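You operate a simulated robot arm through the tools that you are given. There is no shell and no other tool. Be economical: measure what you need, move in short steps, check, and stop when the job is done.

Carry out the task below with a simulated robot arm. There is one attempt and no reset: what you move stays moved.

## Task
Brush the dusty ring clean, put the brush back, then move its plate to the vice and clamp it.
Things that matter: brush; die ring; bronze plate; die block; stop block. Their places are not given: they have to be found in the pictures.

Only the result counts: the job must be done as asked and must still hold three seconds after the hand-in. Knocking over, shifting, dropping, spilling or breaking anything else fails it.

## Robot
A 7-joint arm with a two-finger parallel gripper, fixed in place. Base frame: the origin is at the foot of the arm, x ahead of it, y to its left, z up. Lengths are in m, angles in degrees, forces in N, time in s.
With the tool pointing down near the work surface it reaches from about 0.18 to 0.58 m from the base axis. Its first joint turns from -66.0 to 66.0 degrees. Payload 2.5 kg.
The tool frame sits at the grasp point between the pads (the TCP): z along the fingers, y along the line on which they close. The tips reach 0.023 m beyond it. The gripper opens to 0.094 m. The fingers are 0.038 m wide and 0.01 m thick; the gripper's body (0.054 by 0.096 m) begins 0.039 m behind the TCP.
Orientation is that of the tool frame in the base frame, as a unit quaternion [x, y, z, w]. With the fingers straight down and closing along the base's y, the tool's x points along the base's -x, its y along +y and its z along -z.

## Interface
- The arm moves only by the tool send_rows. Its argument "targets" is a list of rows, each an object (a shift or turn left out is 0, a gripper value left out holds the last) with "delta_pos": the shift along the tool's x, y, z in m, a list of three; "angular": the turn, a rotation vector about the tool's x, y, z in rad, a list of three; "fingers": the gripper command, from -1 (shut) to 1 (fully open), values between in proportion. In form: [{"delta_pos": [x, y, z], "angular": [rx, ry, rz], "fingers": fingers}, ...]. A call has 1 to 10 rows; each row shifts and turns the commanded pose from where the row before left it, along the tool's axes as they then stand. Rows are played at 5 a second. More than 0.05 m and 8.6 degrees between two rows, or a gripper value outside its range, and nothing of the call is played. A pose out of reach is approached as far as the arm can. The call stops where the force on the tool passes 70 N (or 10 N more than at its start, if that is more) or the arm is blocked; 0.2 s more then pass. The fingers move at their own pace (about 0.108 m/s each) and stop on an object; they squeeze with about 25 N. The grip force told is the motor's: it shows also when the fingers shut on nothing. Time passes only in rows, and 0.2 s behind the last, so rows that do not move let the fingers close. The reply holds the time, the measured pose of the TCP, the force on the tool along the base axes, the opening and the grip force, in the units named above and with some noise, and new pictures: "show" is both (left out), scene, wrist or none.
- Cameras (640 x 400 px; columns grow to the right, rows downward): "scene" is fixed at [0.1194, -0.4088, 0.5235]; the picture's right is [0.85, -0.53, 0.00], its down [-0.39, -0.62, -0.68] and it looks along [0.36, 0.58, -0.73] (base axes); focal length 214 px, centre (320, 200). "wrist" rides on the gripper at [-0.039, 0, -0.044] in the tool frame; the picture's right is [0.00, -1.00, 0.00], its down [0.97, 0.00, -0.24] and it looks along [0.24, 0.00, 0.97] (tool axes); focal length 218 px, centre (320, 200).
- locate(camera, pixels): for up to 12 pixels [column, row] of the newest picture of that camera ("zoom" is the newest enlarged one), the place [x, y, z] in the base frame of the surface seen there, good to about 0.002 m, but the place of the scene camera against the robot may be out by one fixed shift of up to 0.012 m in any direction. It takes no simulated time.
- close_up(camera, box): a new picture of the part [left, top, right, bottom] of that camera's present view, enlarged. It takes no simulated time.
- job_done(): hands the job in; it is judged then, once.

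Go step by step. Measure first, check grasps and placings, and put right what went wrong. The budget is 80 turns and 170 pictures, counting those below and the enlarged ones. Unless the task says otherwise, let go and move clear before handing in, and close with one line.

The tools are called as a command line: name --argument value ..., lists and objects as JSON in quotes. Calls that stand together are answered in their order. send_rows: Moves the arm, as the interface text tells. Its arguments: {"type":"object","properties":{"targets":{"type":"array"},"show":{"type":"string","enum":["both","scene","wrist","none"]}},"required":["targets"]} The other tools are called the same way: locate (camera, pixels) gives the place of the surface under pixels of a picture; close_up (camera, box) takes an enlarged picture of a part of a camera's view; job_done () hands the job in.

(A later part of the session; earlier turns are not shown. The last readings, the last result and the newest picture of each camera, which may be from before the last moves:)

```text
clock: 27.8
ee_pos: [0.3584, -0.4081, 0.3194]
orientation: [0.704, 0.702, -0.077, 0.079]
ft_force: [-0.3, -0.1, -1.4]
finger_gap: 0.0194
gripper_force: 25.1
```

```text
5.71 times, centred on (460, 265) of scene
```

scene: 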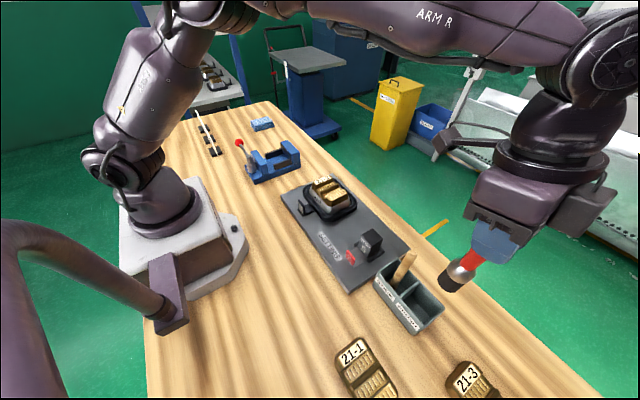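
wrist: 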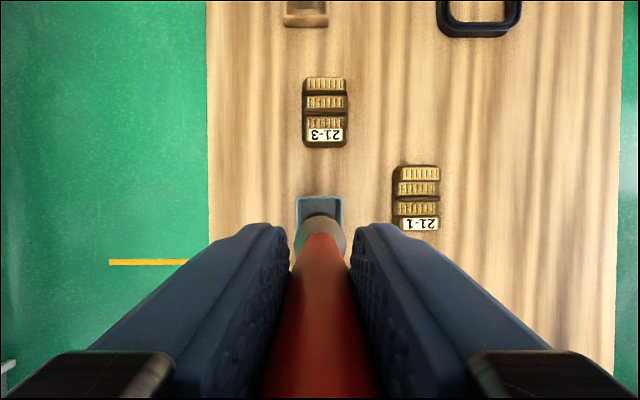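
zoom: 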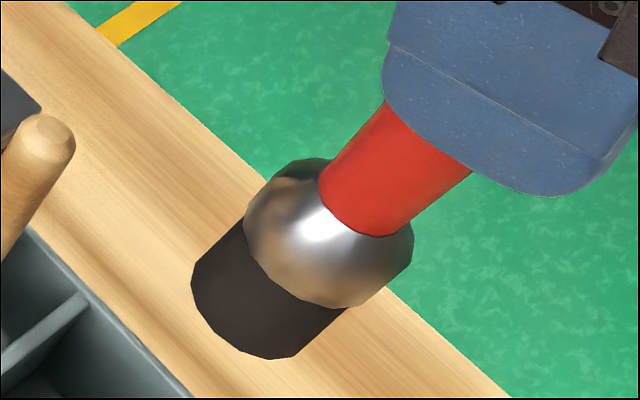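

The brush is now near vertical (tip at y≈-0.404, ~2° over-corrected). I'll trim back 0.03 rad and lower vertically until just above the slot, then look.

send_rows --targets '[{"angular": [0, 0.03, 0]}, {"delta_pos": [0.00827, 0, 0.0427]}, {"delta_pos": [0.00827, 0, 0.0427]}, {}, {}]'

close_up --camera "scene" --box '[380, 240, 476, 330]'

close_up --camera "wrist" --box '[270, 140, 370, 260]'

```text
clock: 29.0
ee_pos: [0.3583, -0.4083, 0.2303]
orientation: [0.705, 0.703, -0.067, 0.068]
ft_force: [0.3, 0.4, -0.1]
finger_gap: 0.0195
gripper_force: 25.7
```

scene: 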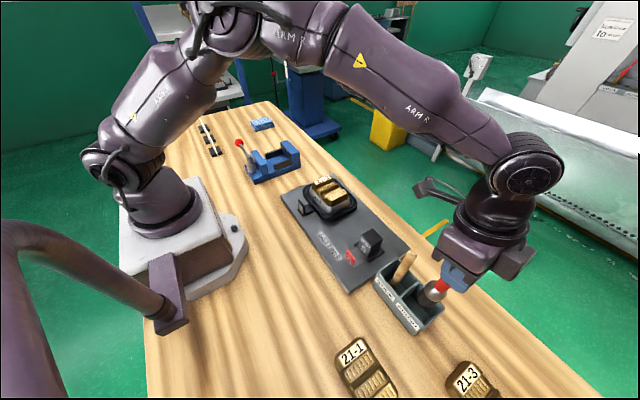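
wrist: 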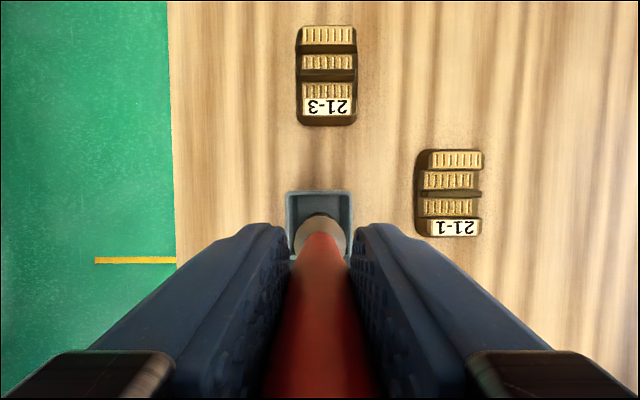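

```text
4.44 times, centred on (428, 285) of scene
```

zoom: 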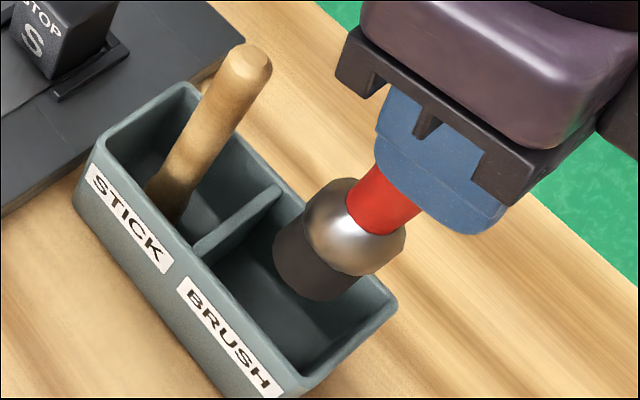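

```text
3.33 times, centred on (320, 200) of wrist
```

zoom: 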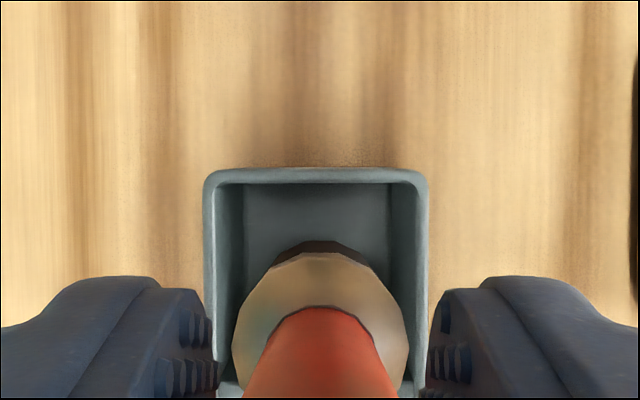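

locate --camera "scene" --pixels '[[419, 292], [424, 299], [433, 302], [425, 287], [443, 295], [437, 296]]'

```text
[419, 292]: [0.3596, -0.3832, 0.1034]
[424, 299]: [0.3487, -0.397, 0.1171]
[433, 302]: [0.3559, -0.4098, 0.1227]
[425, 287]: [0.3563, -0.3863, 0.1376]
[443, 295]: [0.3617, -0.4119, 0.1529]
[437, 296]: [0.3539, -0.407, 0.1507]
```

Tip is well over the slot opening (y≈-0.397 vs slot -0.372…-0.432). Lowering in.

send_rows --targets '[{"delta_pos": [0.0018, 0, 0.0251]}, {"delta_pos": [0.0057, 0, 0.0295]}, {"delta_pos": [0.0047, 0, 0.0246]}, {}]'

close_up --camera "scene" --box '[380, 240, 476, 330]'

```text
clock: 30.0
ee_pos: [0.3593, -0.4101, 0.1517]
orientation: [0.705, 0.703, -0.066, 0.068]
ft_force: [-0.1, 0.0, -0.7]
finger_gap: 0.0197
gripper_force: 24.4
```

scene: 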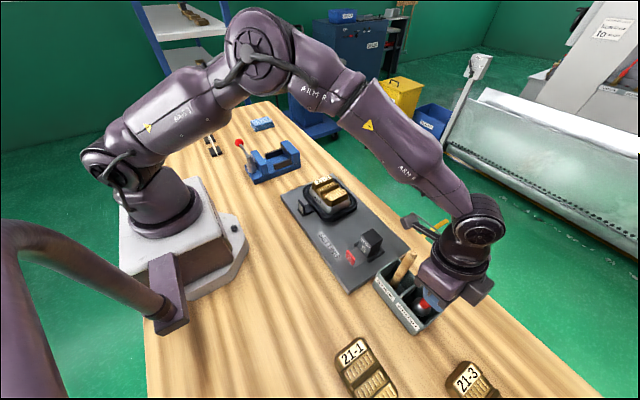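
wrist: 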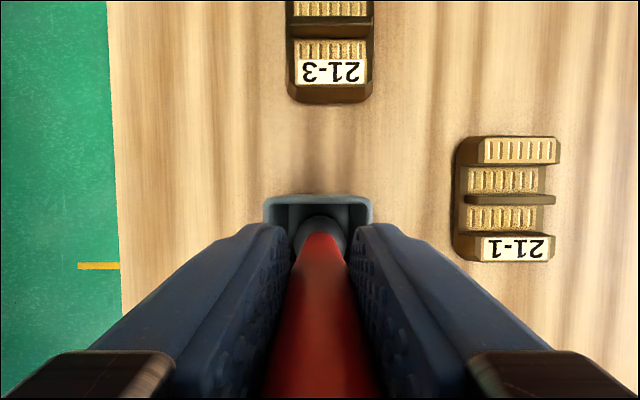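

```text
4.44 times, centred on (428, 285) of scene
```

zoom: 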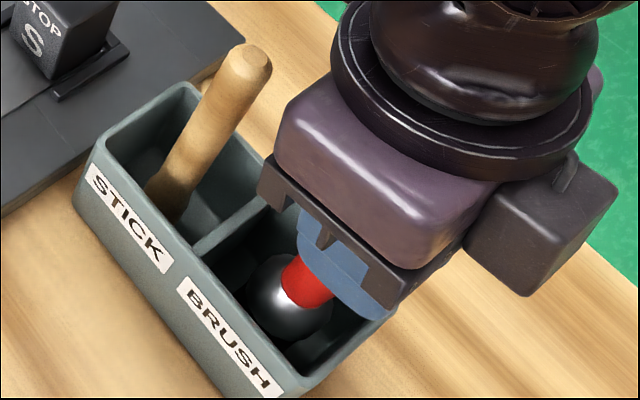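

No contact yet. Lowering another ~1.2 cm in small steps.

send_rows --targets '[{"delta_pos": [0.00095, 0, 0.0049]}, {"delta_pos": [0.00076, 0, 0.0039]}, {"delta_pos": [0.00038, 0, 0.002]}, {}]' --show "none"

```text
clock: 31.0
ee_pos: [0.3586, -0.4096, 0.1404]
orientation: [0.705, 0.703, -0.067, 0.068]
ft_force: [0.6, -0.1, -0.5]
finger_gap: 0.0193
gripper_force: 25.4
```

send_rows --targets '[{"delta_pos": [0.00038, 0, 0.002]}, {"delta_pos": [0.00038, 0, 0.002]}, {}]' --show "none"

```text
clock: 31.8
ee_pos: [0.3595, -0.4122, 0.141]
orientation: [0.705, 0.702, -0.068, 0.071]
ft_force: [-4.1, 6.5, 32.8]
finger_gap: 0.0197
gripper_force: 24.4
```

The brush now stands on the slot floor. I'll ease up 1.5 mm and open the fingers.

send_rows --targets '[{"delta_pos": [-0.0003, 0, -0.0015]}, {"fingers": 1}, {"fingers": 1}, {"fingers": 1}]'

close_up --camera "scene" --box '[380, 240, 476, 330]'

```text
clock: 32.8
ee_pos: [0.3592, -0.4113, 0.1392]
orientation: [0.705, 0.702, -0.067, 0.069]
ft_force: [0.3, 2.9, 24.4]
finger_gap: 0.094
gripper_force: 0.1
```

scene: 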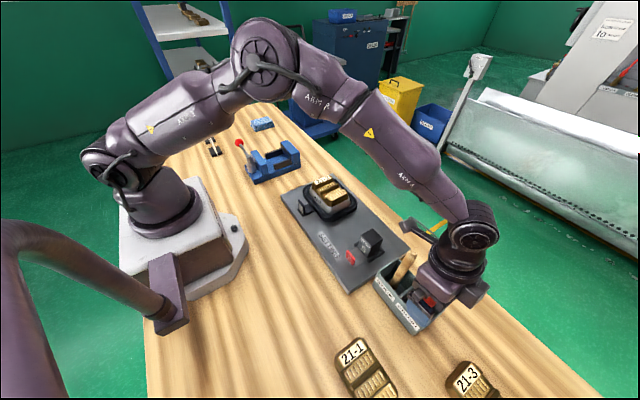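
wrist: 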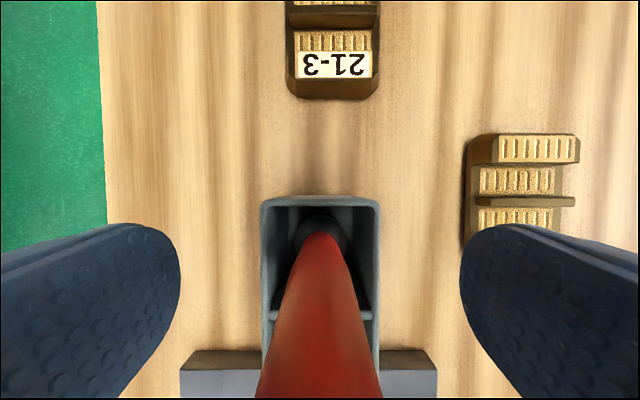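

```text
4.44 times, centred on (428, 285) of scene
```

zoom: 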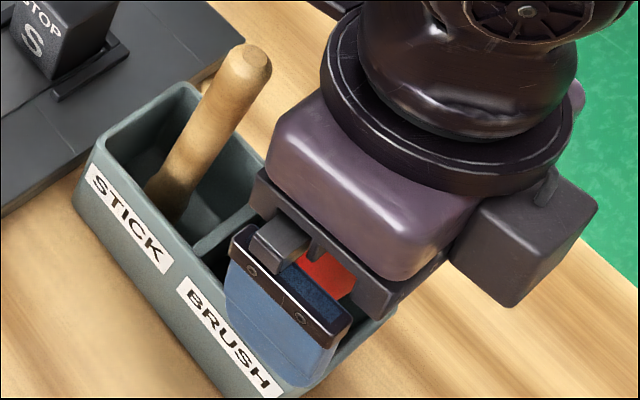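

The palm is still pressing the brush's top (24 N). Raising straight up.

send_rows --targets '[{"delta_pos": [-0.001, 0, -0.005]}, {"delta_pos": [-0.0038, 0, -0.0196]}, {"delta_pos": [-0.0076, 0, -0.0393]}, {"delta_pos": [-0.0076, 0, -0.0393]}, {}]'

close_up --camera "scene" --box '[360, 220, 480, 340]'

```text
clock: 34.0
ee_pos: [0.3595, -0.4092, 0.2456]
orientation: [0.705, 0.703, -0.067, 0.068]
ft_force: [-0.2, -0.8, -0.3]
finger_gap: 0.094
gripper_force: 0.1
```

scene: 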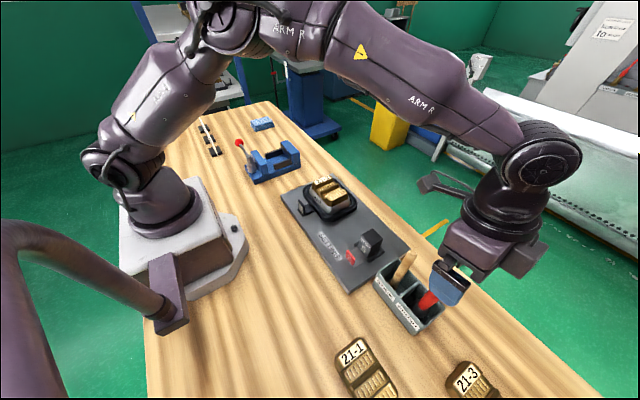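
wrist: 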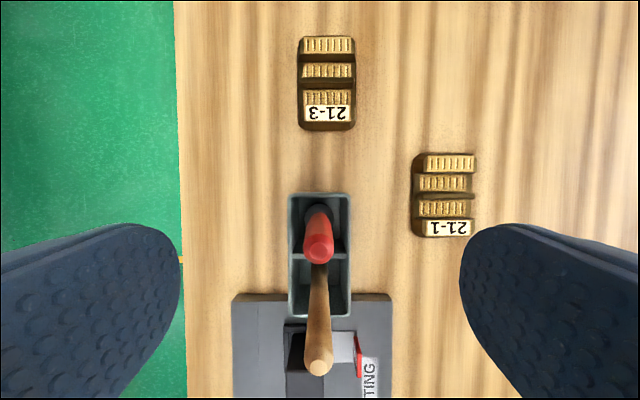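

```text
3.33 times, centred on (420, 280) of scene
```

zoom: 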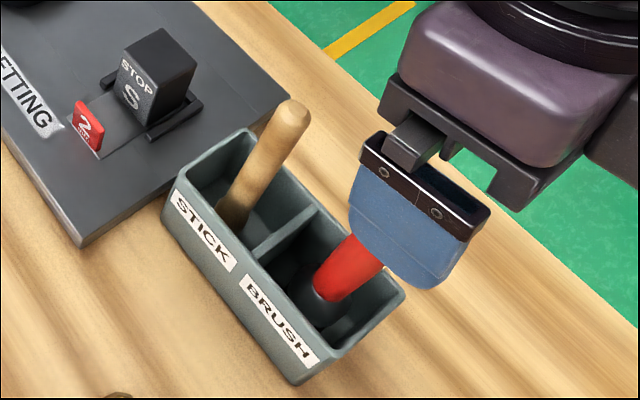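

The brush is back in its slot, upright. Now I straighten the tool and head over the plate, with a look at it from above.

send_rows --targets '[{"delta_pos": [-0.0076, 0, -0.0393]}, {"angular": [0, 0.095, 0]}, {"angular": [0, 0.095, 0]}, {"delta_pos": [0.049, 0, 0]}, {"delta_pos": [0.049, 0, 0]}, {"delta_pos": [0.049, 0.005, 0]}, {"delta_pos": [0.049, 0.005, 0]}, {"delta_pos": [0.049, 0.005, 0]}, {"delta_pos": [0.049, 0.005, 0]}, {"delta_pos": [0.049, 0.005, 0]}]' --show "none"

send_rows --targets '[{"delta_pos": [0.04, 0.005, 0]}, {}, {}]'

close_up --camera "wrist" --box '[230, 100, 420, 300]'

close_up --camera "scene" --box '[350, 220, 470, 340]'

```text
clock: 36.2
ee_pos: [0.3854, -0.0664, 0.2841]
orientation: [0.708, 0.706, 0.0, 0.0]
ft_force: [0.4, 0.1, 0.5]
finger_gap: 0.0939
gripper_force: 0.0
```

```text
clock: 37.0
ee_pos: [0.3915, -0.0266, 0.2849]
orientation: [0.708, 0.706, 0.0, 0.001]
ft_force: [0.0, -0.7, -0.7]
finger_gap: 0.094
gripper_force: 0.1
```

scene: 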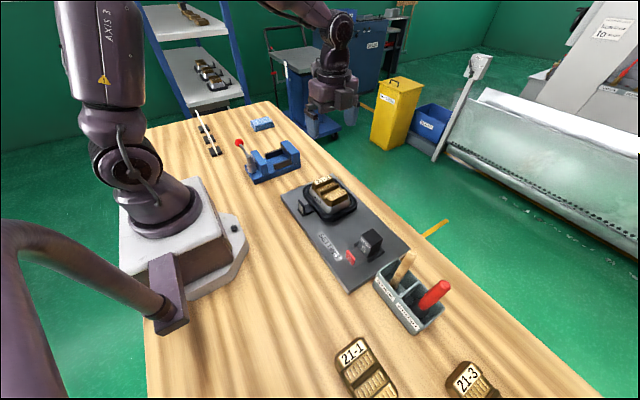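
wrist: 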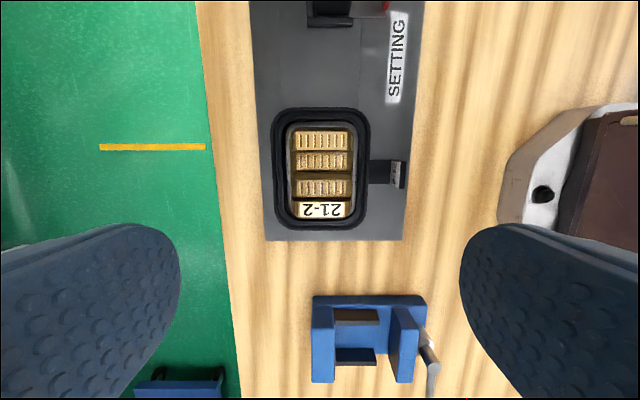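

```text
2.00 times, centred on (325, 200) of wrist
```

zoom: 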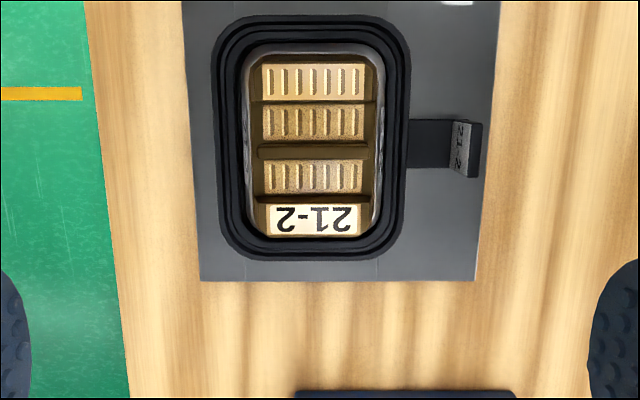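

```text
3.33 times, centred on (410, 280) of scene
```

zoom: 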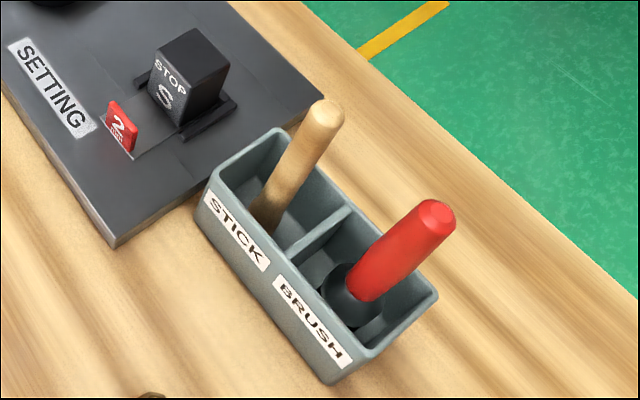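

Brush stands well and the ring is clean. Now measuring the plate on its block in detail.

close_up --camera "wrist" --box '[264, 100, 376, 235]'

locate --camera "wrist" --pixels '[[291, 160], [288, 160], [285, 160], [354, 160], [352, 160], [358, 160], [320, 133], [320, 165], [320, 176], [320, 183], [320, 216], [320, 127]]'

close_up --camera "scene" --box '[298, 165, 362, 220]'

```text
2.96 times, centred on (320, 168) of wrist
```

zoom: 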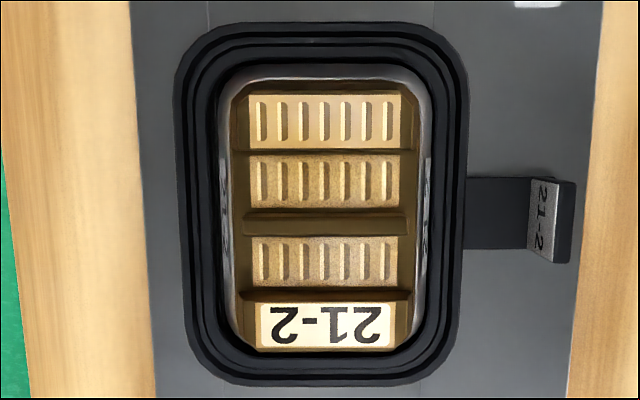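

```text
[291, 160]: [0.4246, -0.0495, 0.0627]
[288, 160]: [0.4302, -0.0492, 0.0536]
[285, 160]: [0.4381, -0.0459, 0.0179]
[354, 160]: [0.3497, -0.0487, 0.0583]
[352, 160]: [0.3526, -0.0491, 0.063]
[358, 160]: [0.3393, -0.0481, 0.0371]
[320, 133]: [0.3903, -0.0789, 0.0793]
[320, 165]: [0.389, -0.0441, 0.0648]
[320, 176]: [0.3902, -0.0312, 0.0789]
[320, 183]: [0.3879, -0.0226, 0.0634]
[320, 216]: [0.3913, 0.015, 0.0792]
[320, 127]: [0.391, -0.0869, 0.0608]
```

```text
7.27 times, centred on (330, 192) of scene
```

zoom: 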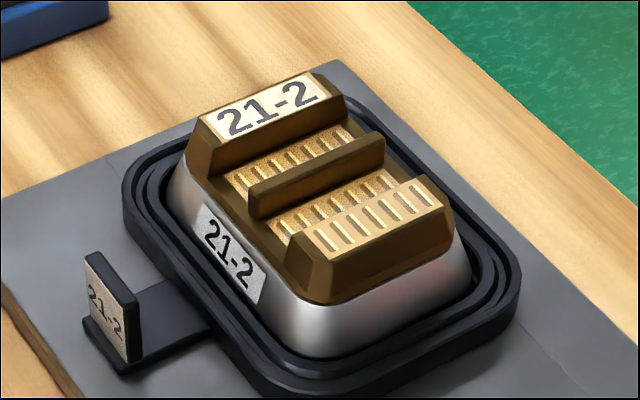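

locate --camera "zoom" --pixels '[[228, 203], [224, 210], [220, 217], [290, 285], [285, 292], [281, 299], [350, 292], [350, 300], [350, 310], [350, 265], [270, 215], [340, 205]]'

close_up --camera "scene" --box '[312, 180, 344, 210]'

close_up --camera "scene" --box '[330, 330, 400, 400]'

```text
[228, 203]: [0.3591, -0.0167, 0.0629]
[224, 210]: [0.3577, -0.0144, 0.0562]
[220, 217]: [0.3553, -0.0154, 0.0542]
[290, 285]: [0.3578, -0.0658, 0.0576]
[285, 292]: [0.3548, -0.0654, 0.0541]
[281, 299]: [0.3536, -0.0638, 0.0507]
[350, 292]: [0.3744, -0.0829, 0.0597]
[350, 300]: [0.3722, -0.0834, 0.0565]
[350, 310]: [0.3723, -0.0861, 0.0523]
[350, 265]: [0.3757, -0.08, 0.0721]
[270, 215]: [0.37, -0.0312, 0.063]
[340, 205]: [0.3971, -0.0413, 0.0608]
```

```text
13.33 times, centred on (328, 195) of scene
```

zoom: 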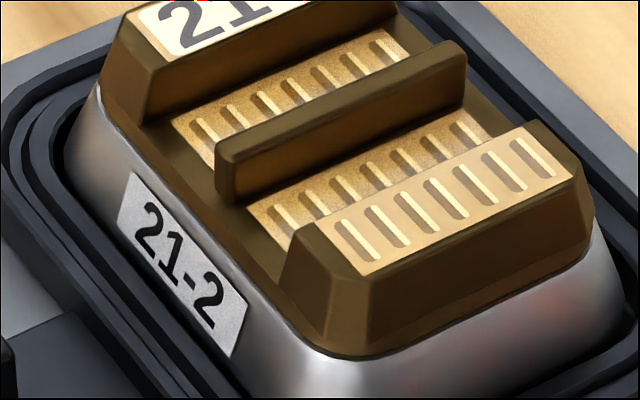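

```text
5.71 times, centred on (365, 365) of scene
```

zoom: 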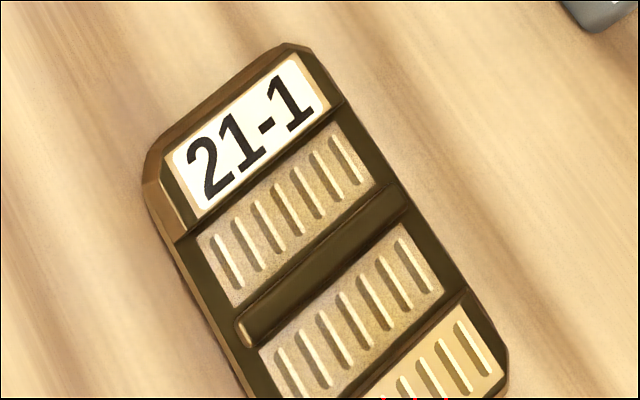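

The plate is ~27 mm thick (z 0.052–0.079) with a central rib at y≈-0.031 that can be gripped across its thickness. I'll measure the free space on either side of the rib and turn the tool back by -90°.

locate --camera "wrist" --pixels '[[320, 172], [320, 174], [320, 178], [320, 180], [320, 194], [320, 197], [320, 200], [320, 203], [320, 153], [320, 150], [320, 147], [320, 155]]'

send_rows --targets '[{"angular": [0, 0, -0.1428]}, {"angular": [0, 0, -0.1428]}, {"angular": [0, 0, -0.1428]}, {"angular": [0, 0, -0.1428]}, {"angular": [0, 0, -0.1428]}, {"angular": [0, 0, -0.1428]}, {"angular": [0, 0, -0.1428]}, {"angular": [0, 0, -0.1428]}, {"angular": [0, 0, -0.1428]}]' --show "none"

send_rows --targets '[{"angular": [0, 0, -0.1428]}, {"angular": [0, 0, -0.1428]}, {}, {}]' --show "wrist"

close_up --camera "wrist" --box '[240, 100, 400, 260]'

```text
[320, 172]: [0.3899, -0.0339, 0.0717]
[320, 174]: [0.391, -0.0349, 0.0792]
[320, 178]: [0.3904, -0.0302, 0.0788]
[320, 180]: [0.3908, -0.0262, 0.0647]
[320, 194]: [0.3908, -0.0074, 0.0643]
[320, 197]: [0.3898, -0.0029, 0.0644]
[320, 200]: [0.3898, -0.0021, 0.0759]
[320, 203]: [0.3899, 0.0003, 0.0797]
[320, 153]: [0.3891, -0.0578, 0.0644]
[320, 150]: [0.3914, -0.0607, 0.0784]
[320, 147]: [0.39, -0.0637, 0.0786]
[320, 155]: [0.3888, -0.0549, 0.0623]
```

```text
clock: 39.0
ee_pos: [0.3895, -0.0274, 0.2844]
orientation: [0.142, 0.99, 0.0, 0.001]
ft_force: [-0.7, 0.0, -0.3]
finger_gap: 0.0941
gripper_force: 0.1
```

```text
clock: 40.0
ee_pos: [0.3897, -0.0275, 0.2833]
orientation: [0.001, 1.0, 0.0, 0.001]
ft_force: [-1.1, 0.9, 0.3]
finger_gap: 0.0943
gripper_force: 0.0
```

wrist: 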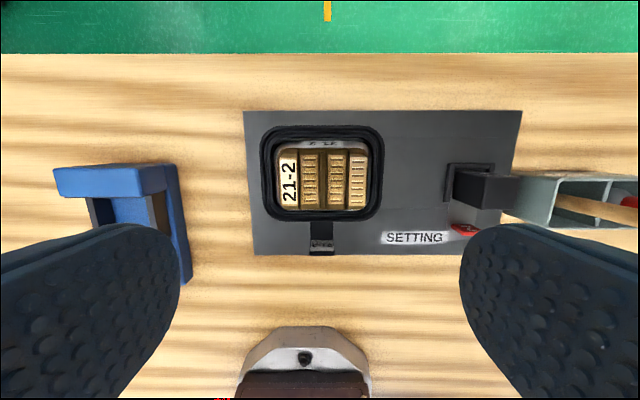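

```text
2.50 times, centred on (320, 180) of wrist
```

zoom: 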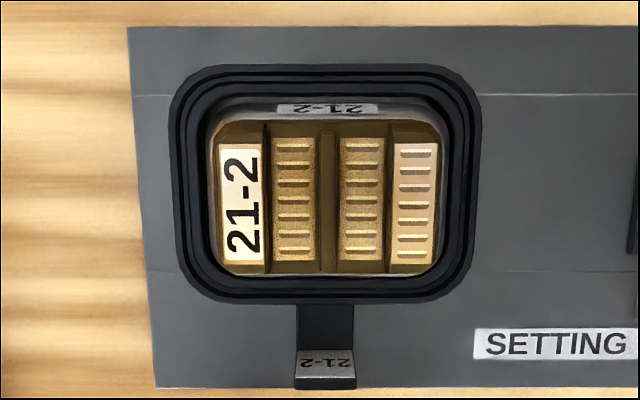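

Space around the rib allows a half-opened gripper (gap ~26 mm). I'll first survey the vice from above.

send_rows --targets '[{"delta_pos": [0.01, 0.044, 0], "fingers": -0.447}, {"delta_pos": [0.01, 0.044, 0]}, {"delta_pos": [0.01, 0.044, 0]}, {"delta_pos": [0.01, 0.044, 0]}, {"delta_pos": [0.01, 0.044, -0.01]}, {"delta_pos": [0.005, 0.04, -0.01]}, {}, {}]'

close_up --camera "wrist" --box '[220, 90, 420, 310]'

close_up --camera "scene" --box '[225, 125, 315, 195]'

```text
clock: 41.8
ee_pos: [0.335, 0.2329, 0.3034]
orientation: [0.002, 1.0, 0.0, 0.001]
ft_force: [0.1, -0.9, 0.3]
finger_gap: 0.0258
gripper_force: 0.1
```

scene: 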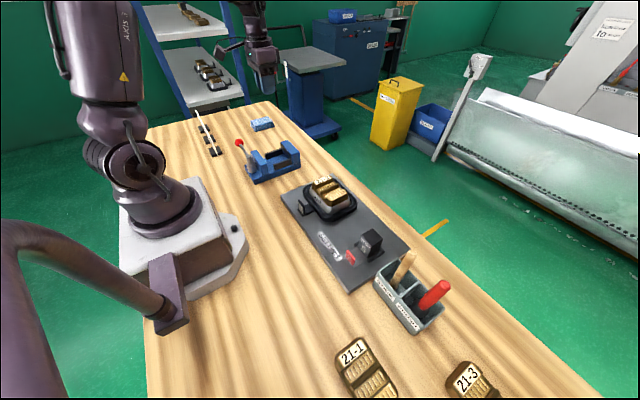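
wrist: 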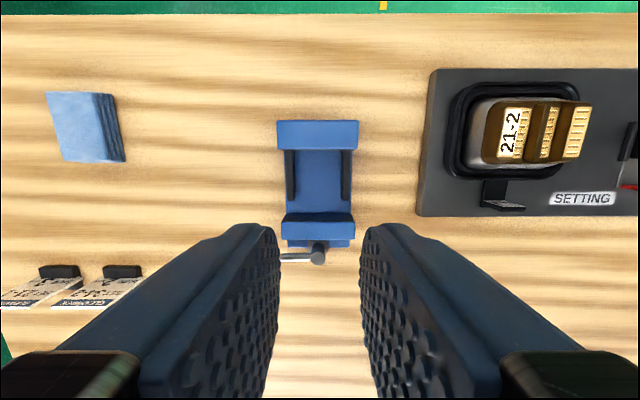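

```text
1.82 times, centred on (320, 200) of wrist
```

zoom: 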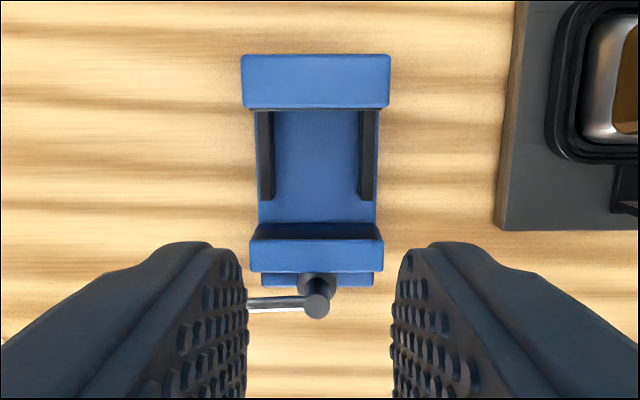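

```text
5.71 times, centred on (270, 160) of scene
```

zoom: 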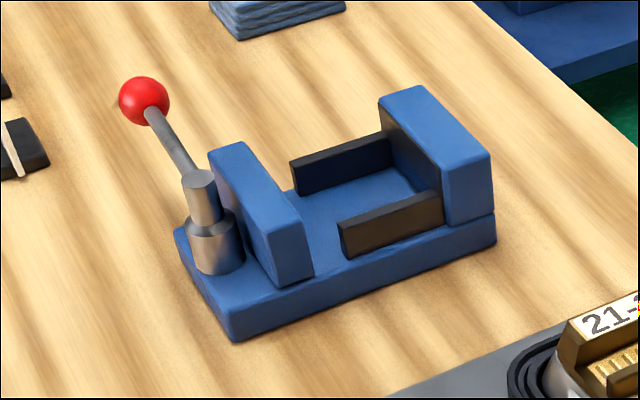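

locate --camera "wrist" --pixels '[[318, 135], [318, 147], [318, 151], [290, 155], [290, 195], [346, 155], [346, 195], [318, 210], [318, 216], [318, 230], [318, 236], [318, 185]]'

locate --camera "wrist" --pixels '[[278, 140], [358, 140], [285, 225], [351, 225], [285, 180], [295, 180], [340, 180], [351, 180], [318, 255], [290, 257], [318, 246], [354, 200]]'

locate --camera "zoom" --pixels '[[143, 95], [165, 130], [180, 155], [200, 180], [205, 205], [215, 240], [290, 165], [340, 220], [388, 135], [300, 225], [230, 160], [425, 190]]'

```text
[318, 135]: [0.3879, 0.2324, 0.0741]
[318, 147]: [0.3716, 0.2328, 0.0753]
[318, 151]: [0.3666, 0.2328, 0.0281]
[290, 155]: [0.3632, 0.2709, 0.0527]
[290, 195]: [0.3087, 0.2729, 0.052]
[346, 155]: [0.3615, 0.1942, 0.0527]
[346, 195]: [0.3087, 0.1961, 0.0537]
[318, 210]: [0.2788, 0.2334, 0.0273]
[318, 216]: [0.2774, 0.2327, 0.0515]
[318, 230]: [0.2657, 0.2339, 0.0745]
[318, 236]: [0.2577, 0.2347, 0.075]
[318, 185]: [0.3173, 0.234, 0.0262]
```

```text
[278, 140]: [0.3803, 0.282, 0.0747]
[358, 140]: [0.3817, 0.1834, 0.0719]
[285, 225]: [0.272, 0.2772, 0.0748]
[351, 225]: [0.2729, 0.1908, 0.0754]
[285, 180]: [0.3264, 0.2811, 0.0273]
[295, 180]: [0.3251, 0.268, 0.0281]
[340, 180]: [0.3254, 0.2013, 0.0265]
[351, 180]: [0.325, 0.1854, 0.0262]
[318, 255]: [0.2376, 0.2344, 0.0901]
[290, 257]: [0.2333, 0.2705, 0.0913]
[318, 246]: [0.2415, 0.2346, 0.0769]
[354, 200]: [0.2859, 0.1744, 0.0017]
```

```text
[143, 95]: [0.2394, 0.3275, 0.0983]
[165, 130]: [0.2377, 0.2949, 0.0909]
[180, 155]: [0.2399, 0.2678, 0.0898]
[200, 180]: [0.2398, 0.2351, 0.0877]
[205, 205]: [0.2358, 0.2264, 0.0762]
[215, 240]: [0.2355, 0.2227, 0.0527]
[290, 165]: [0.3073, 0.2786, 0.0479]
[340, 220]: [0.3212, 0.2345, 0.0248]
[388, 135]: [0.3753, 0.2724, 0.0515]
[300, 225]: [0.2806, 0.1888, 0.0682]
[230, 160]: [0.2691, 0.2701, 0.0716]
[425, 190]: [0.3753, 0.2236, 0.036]
```

Vice: fixed jaw face x≈0.370, moving jaw face x≈0.278, support rails topped at z 0.0525 (y 0.196 and 0.272), lever pivot (0.237,0.2345) with ball at (0.238,0.327,0.10). The plate (74 mm wide) fits on the rails between the jaws; now I go back over its rib.

send_rows --targets '[{"delta_pos": [-0.009, -0.044, 0]}, {"delta_pos": [-0.009, -0.044, 0]}, {"delta_pos": [-0.009, -0.044, 0]}, {"delta_pos": [-0.009, -0.044, 0.02]}, {"delta_pos": [-0.009, -0.044, 0.02]}, {"delta_pos": [-0.009, -0.0441, 0.02]}, {"delta_pos": [0, 0, 0.04]}, {"delta_pos": [0, 0, 0.04]}, {}]'

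close_up --camera "wrist" --box '[200, 80, 440, 300]'

```text
clock: 43.8
ee_pos: [0.3899, -0.032, 0.1642]
orientation: [0.002, 1.0, 0.0, 0.001]
ft_force: [0.6, -1.2, 0.6]
finger_gap: 0.0257
gripper_force: 0.1
```

scene: 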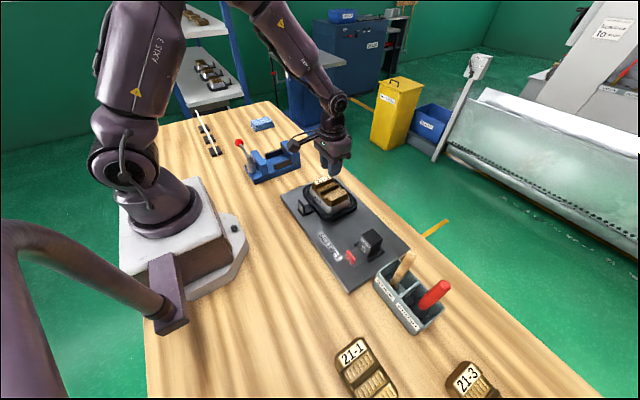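
wrist: 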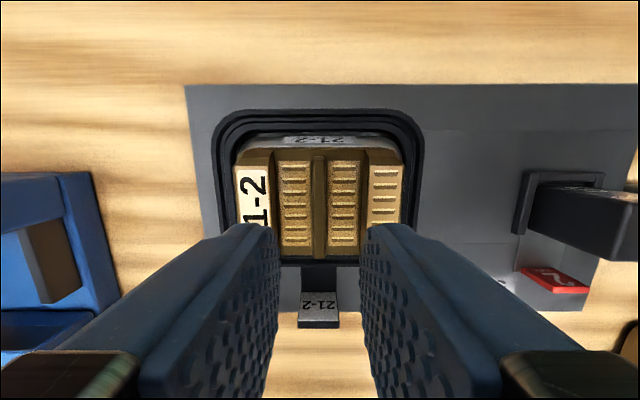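

```text
1.82 times, centred on (320, 190) of wrist
```

zoom: 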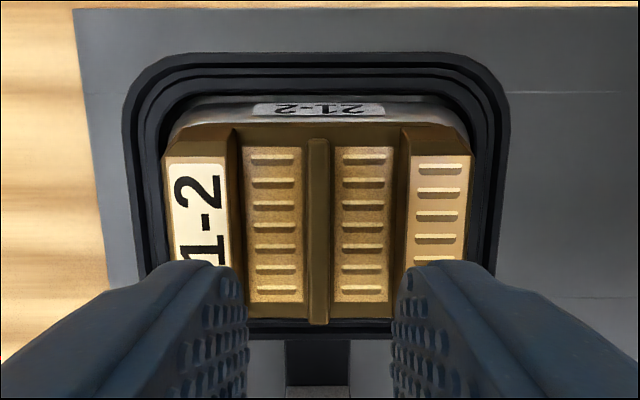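

locate --camera "zoom" --pixels '[[311, 220], [318, 220], [326, 220], [237, 220], [229, 200], [403, 200], [395, 220], [318, 140], [318, 320], [280, 175], [200, 165], [280, 313]]'

```text
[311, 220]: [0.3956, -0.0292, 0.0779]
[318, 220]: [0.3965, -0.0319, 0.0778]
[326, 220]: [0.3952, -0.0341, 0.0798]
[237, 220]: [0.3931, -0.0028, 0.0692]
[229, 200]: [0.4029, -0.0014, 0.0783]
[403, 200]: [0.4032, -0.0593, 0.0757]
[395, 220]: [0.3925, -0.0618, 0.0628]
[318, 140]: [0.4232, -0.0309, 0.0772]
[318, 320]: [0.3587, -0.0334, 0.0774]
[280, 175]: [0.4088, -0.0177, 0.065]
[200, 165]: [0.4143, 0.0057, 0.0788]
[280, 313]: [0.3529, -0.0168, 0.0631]
```

Rib centre (0.391,-0.032) matches the TCP. Descending with fingers either side of the rib, then closing.

send_rows --targets '[{"delta_pos": [-0.001, 0, 0.04]}, {"delta_pos": [0, 0, 0.02]}, {"delta_pos": [0, 0, 0.01]}, {"delta_pos": [0, 0, 0.005]}, {}]'

```text
clock: 45.0
ee_pos: [0.3903, -0.0306, 0.0886]
orientation: [0.002, 1.0, -0.001, 0.0]
ft_force: [0.2, 0.2, -0.7]
finger_gap: 0.0261
gripper_force: 0.1
```

scene: 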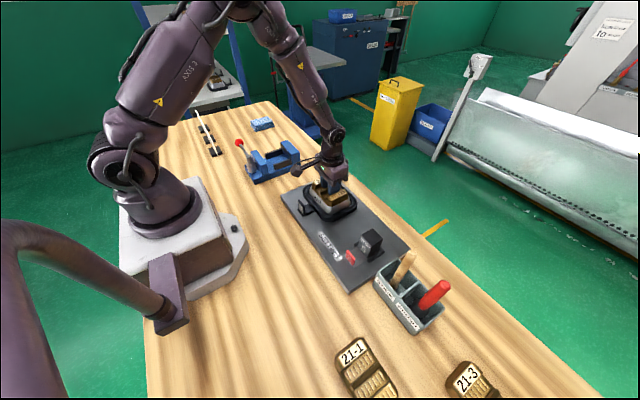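
wrist: 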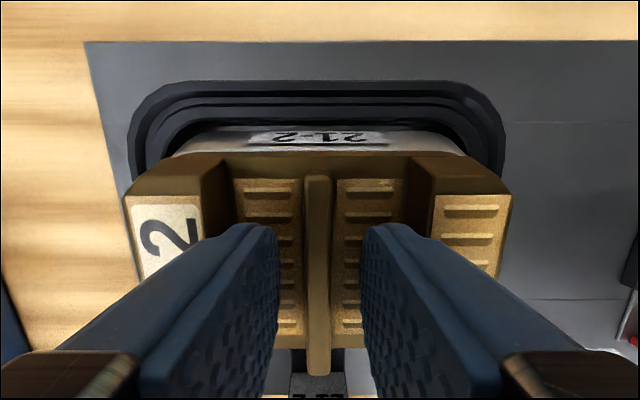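

No contact force; fingers straddle the rib. Closing and lifting slightly.

send_rows --targets '[{"fingers": -1}, {"fingers": -1}, {"fingers": -1}, {"delta_pos": [0, 0, -0.005]}, {"delta_pos": [0, 0, -0.015]}, {"delta_pos": [0, 0, -0.03]}, {}]'

close_up --camera "scene" --box '[280, 140, 376, 230]'

```text
clock: 46.6
ee_pos: [0.3896, -0.0319, 0.1395]
orientation: [0.001, 1.0, 0.0, -0.001]
ft_force: [-0.5, 0.4, -4.6]
finger_gap: 0.0079
gripper_force: 25.3
```

scene: 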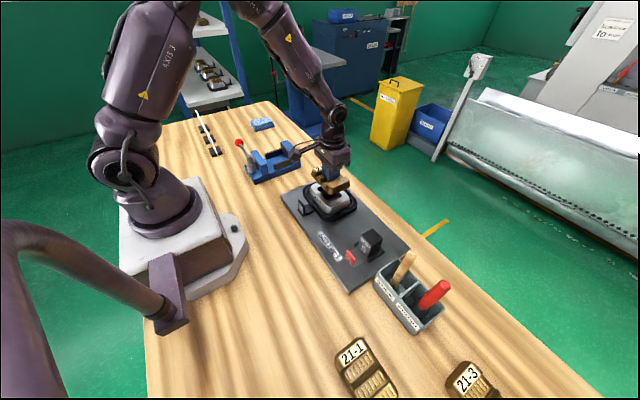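
wrist: 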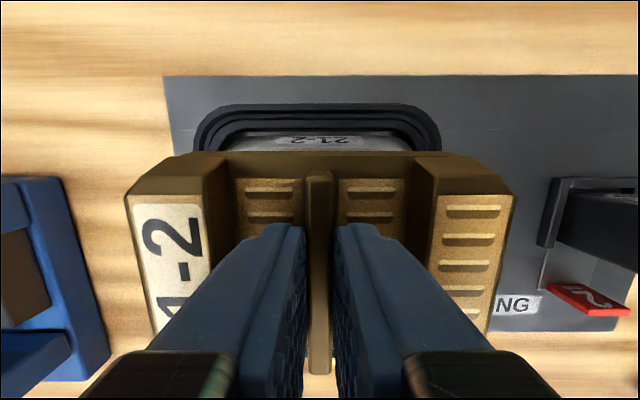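

```text
4.44 times, centred on (328, 185) of scene
```

zoom: 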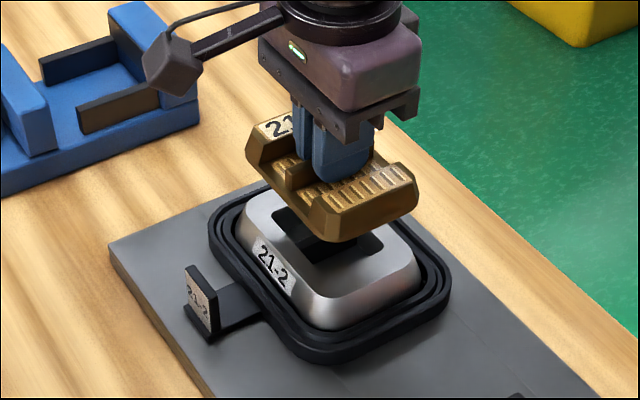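

The plate alone lifted (block and ring stay). I'll raise it and carry it over the vice.

send_rows --targets '[{"delta_pos": [0, 0, -0.04]}, {"delta_pos": [0, 0, -0.03]}, {"delta_pos": [0.0084, 0.0383, 0]}, {"delta_pos": [0.0084, 0.0383, 0]}, {"delta_pos": [0.0084, 0.0383, 0]}, {"delta_pos": [0.0084, 0.0383, 0]}, {"delta_pos": [0.0084, 0.0383, 0]}, {"delta_pos": [0.0084, 0.0383, 0]}, {"delta_pos": [0.0084, 0.0383, 0]}, {}]'

close_up --camera "scene" --box '[225, 90, 321, 190]'

```text
clock: 48.8
ee_pos: [0.3325, 0.2367, 0.2082]
orientation: [0.002, 1.0, 0.0, 0.0]
ft_force: [1.0, -0.1, -5.3]
finger_gap: 0.0079
gripper_force: 25.1
```

scene: 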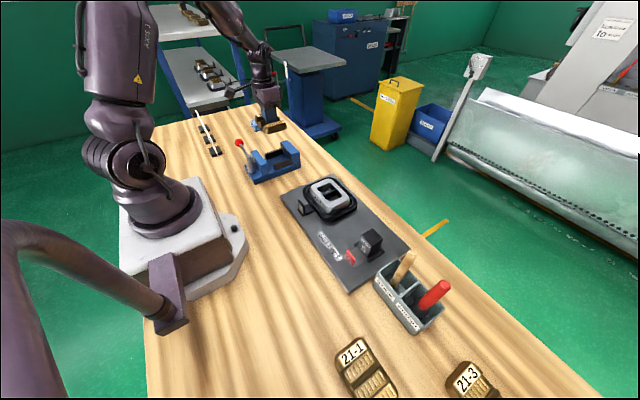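
wrist: 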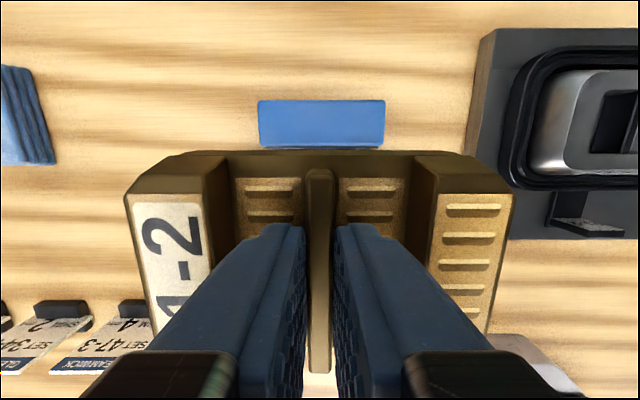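

```text
4.00 times, centred on (273, 140) of scene
```

zoom: 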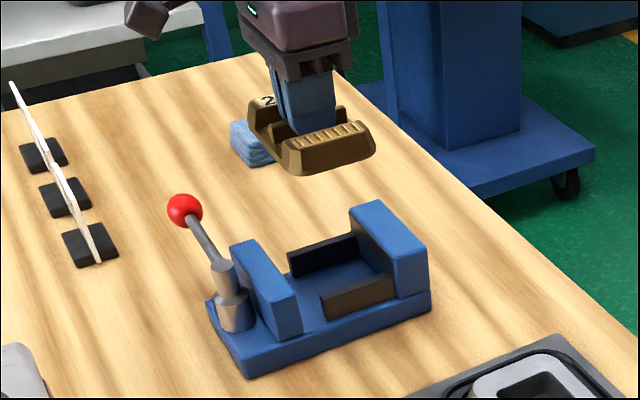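

locate --camera "wrist" --pixels '[[260, 151], [260, 154], [290, 145], [260, 165], [380, 152], [128, 200], [512, 200], [318, 174], [318, 368], [260, 120]]'

locate --camera "zoom" --pixels '[[285, 172], [302, 175], [340, 168], [374, 155], [251, 135], [268, 150], [290, 160], [302, 150], [355, 205], [425, 240]]'

```text
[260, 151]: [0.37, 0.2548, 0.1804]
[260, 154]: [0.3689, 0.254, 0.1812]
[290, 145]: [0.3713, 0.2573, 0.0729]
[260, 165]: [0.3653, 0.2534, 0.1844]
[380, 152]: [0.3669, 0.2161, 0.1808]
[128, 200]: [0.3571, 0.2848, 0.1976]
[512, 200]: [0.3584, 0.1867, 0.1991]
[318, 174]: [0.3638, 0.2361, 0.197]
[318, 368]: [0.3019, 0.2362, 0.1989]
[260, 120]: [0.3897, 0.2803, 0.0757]
```

```text
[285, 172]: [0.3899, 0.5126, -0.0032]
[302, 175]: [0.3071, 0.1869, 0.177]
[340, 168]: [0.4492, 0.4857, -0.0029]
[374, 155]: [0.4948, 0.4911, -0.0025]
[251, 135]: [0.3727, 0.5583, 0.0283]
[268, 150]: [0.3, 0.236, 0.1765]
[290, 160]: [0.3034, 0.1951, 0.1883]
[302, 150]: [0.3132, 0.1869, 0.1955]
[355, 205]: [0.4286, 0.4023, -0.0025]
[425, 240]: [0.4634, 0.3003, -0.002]
```

The plate's far edge (x≈0.3695) is right at the jaw face, so I shift 4.5 mm toward the base, then lower toward the rails.

send_rows --targets '[{"delta_pos": [0.0045, -0.0015, 0]}, {"delta_pos": [0, 0, 0.04]}, {"delta_pos": [0, 0, 0.04]}, {}]'

close_up --camera "scene" --box '[225, 110, 321, 200]'

```text
clock: 49.8
ee_pos: [0.3275, 0.2345, 0.1272]
orientation: [0.002, 1.0, 0.0, 0.001]
ft_force: [-0.8, -0.3, -4.9]
finger_gap: 0.0077
gripper_force: 24.9
```

scene: 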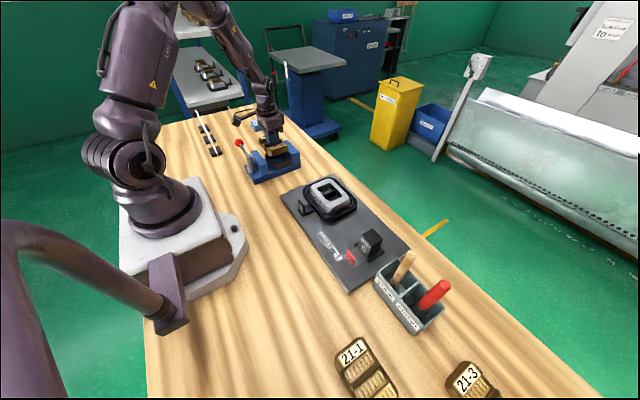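
wrist: 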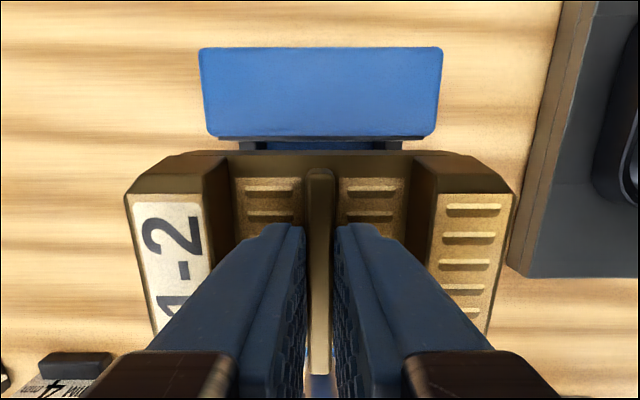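

```text
4.44 times, centred on (273, 155) of scene
```

zoom: 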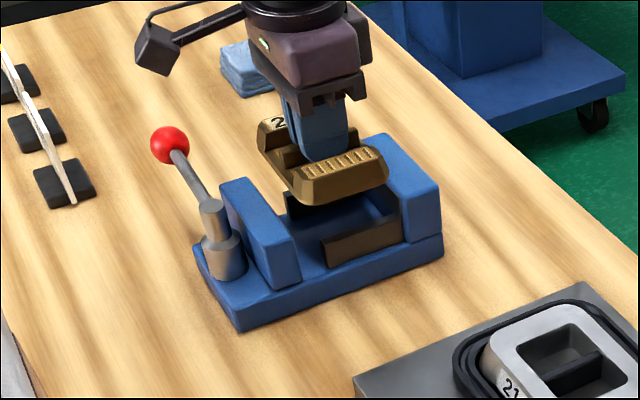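

Aligned between the jaws. Lowering to just above the rails, then by small steps to contact.

send_rows --targets '[{"delta_pos": [0, 0, 0.02]}, {"delta_pos": [0, 0, 0.012]}, {"delta_pos": [0, 0, 0.003]}, {}]' --show "none"

send_rows --targets '[{"delta_pos": [0, 0, 0.002]}, {"delta_pos": [0, 0, 0.0015]}, {}]'

close_up --camera "scene" --box '[225, 110, 321, 200]'

```text
clock: 50.8
ee_pos: [0.3274, 0.2348, 0.0938]
orientation: [0.002, 1.0, 0.001, 0.001]
ft_force: [-0.2, 0.3, -5.1]
finger_gap: 0.008
gripper_force: 25.0
```

```text
clock: 51.6
ee_pos: [0.328, 0.2351, 0.0893]
orientation: [0.002, 1.0, 0.0, 0.001]
ft_force: [-0.7, -0.2, -4.4]
finger_gap: 0.0078
gripper_force: 25.0
```

scene: 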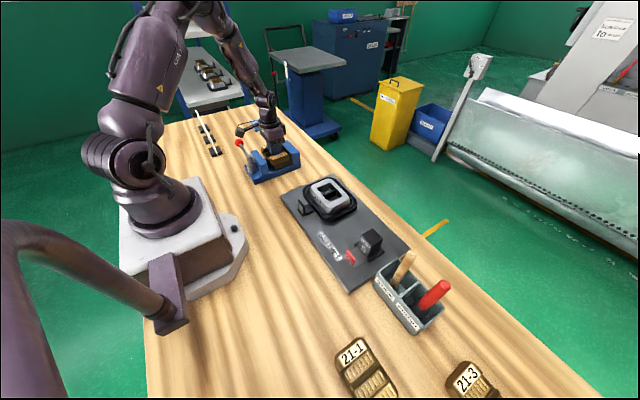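
wrist: 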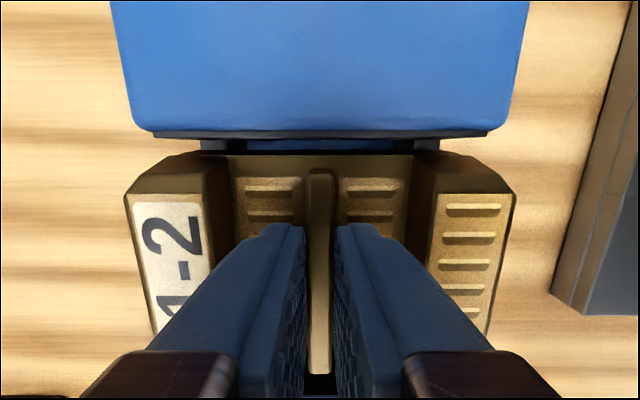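

```text
4.44 times, centred on (273, 155) of scene
```

zoom: 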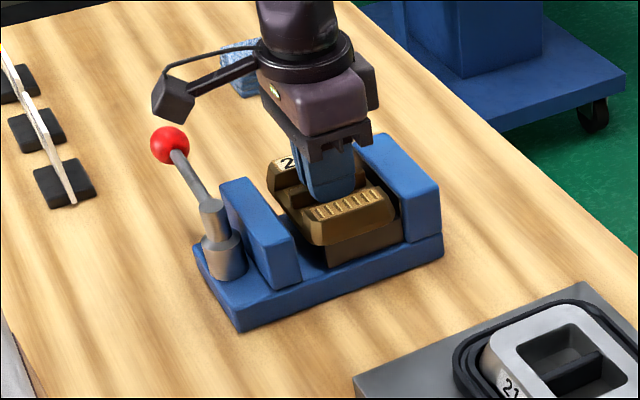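

Not yet in contact; lowering a few more mm.

send_rows --targets '[{"delta_pos": [0, 0, 0.0015]}, {"delta_pos": [0, 0, 0.0015]}, {}]' --show "none"

```text
clock: 52.4
ee_pos: [0.3286, 0.2354, 0.0869]
orientation: [0.002, 1.0, -0.001, 0.0]
ft_force: [-0.4, 0.4, -6.1]
finger_gap: 0.0077
gripper_force: 24.9
```

send_rows --targets '[{"delta_pos": [0, 0, 0.0015]}, {"delta_pos": [0, 0, 0.0015]}, {}]' --show "none"

```text
clock: 53.2
ee_pos: [0.327, 0.2355, 0.0839]
orientation: [0.001, 1.0, -0.001, 0.001]
ft_force: [-0.9, -0.4, -4.9]
finger_gap: 0.0077
gripper_force: 24.8
```

close_up --camera "scene" --box '[245, 135, 309, 190]'

send_rows --targets '[{"delta_pos": [0, 0, 0.0015]}, {"delta_pos": [0, 0, 0.0015]}, {}]' --show "none"

```text
7.27 times, centred on (277, 162) of scene
```

zoom: 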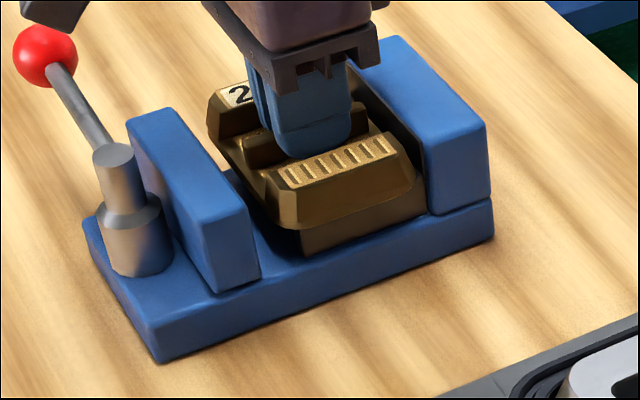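

```text
clock: 54.0
ee_pos: [0.329, 0.2361, 0.0812]
orientation: [0.002, 1.0, 0.0, 0.002]
ft_force: [-4.9, -4.7, 17.5]
finger_gap: 0.0078
gripper_force: 25.0
```

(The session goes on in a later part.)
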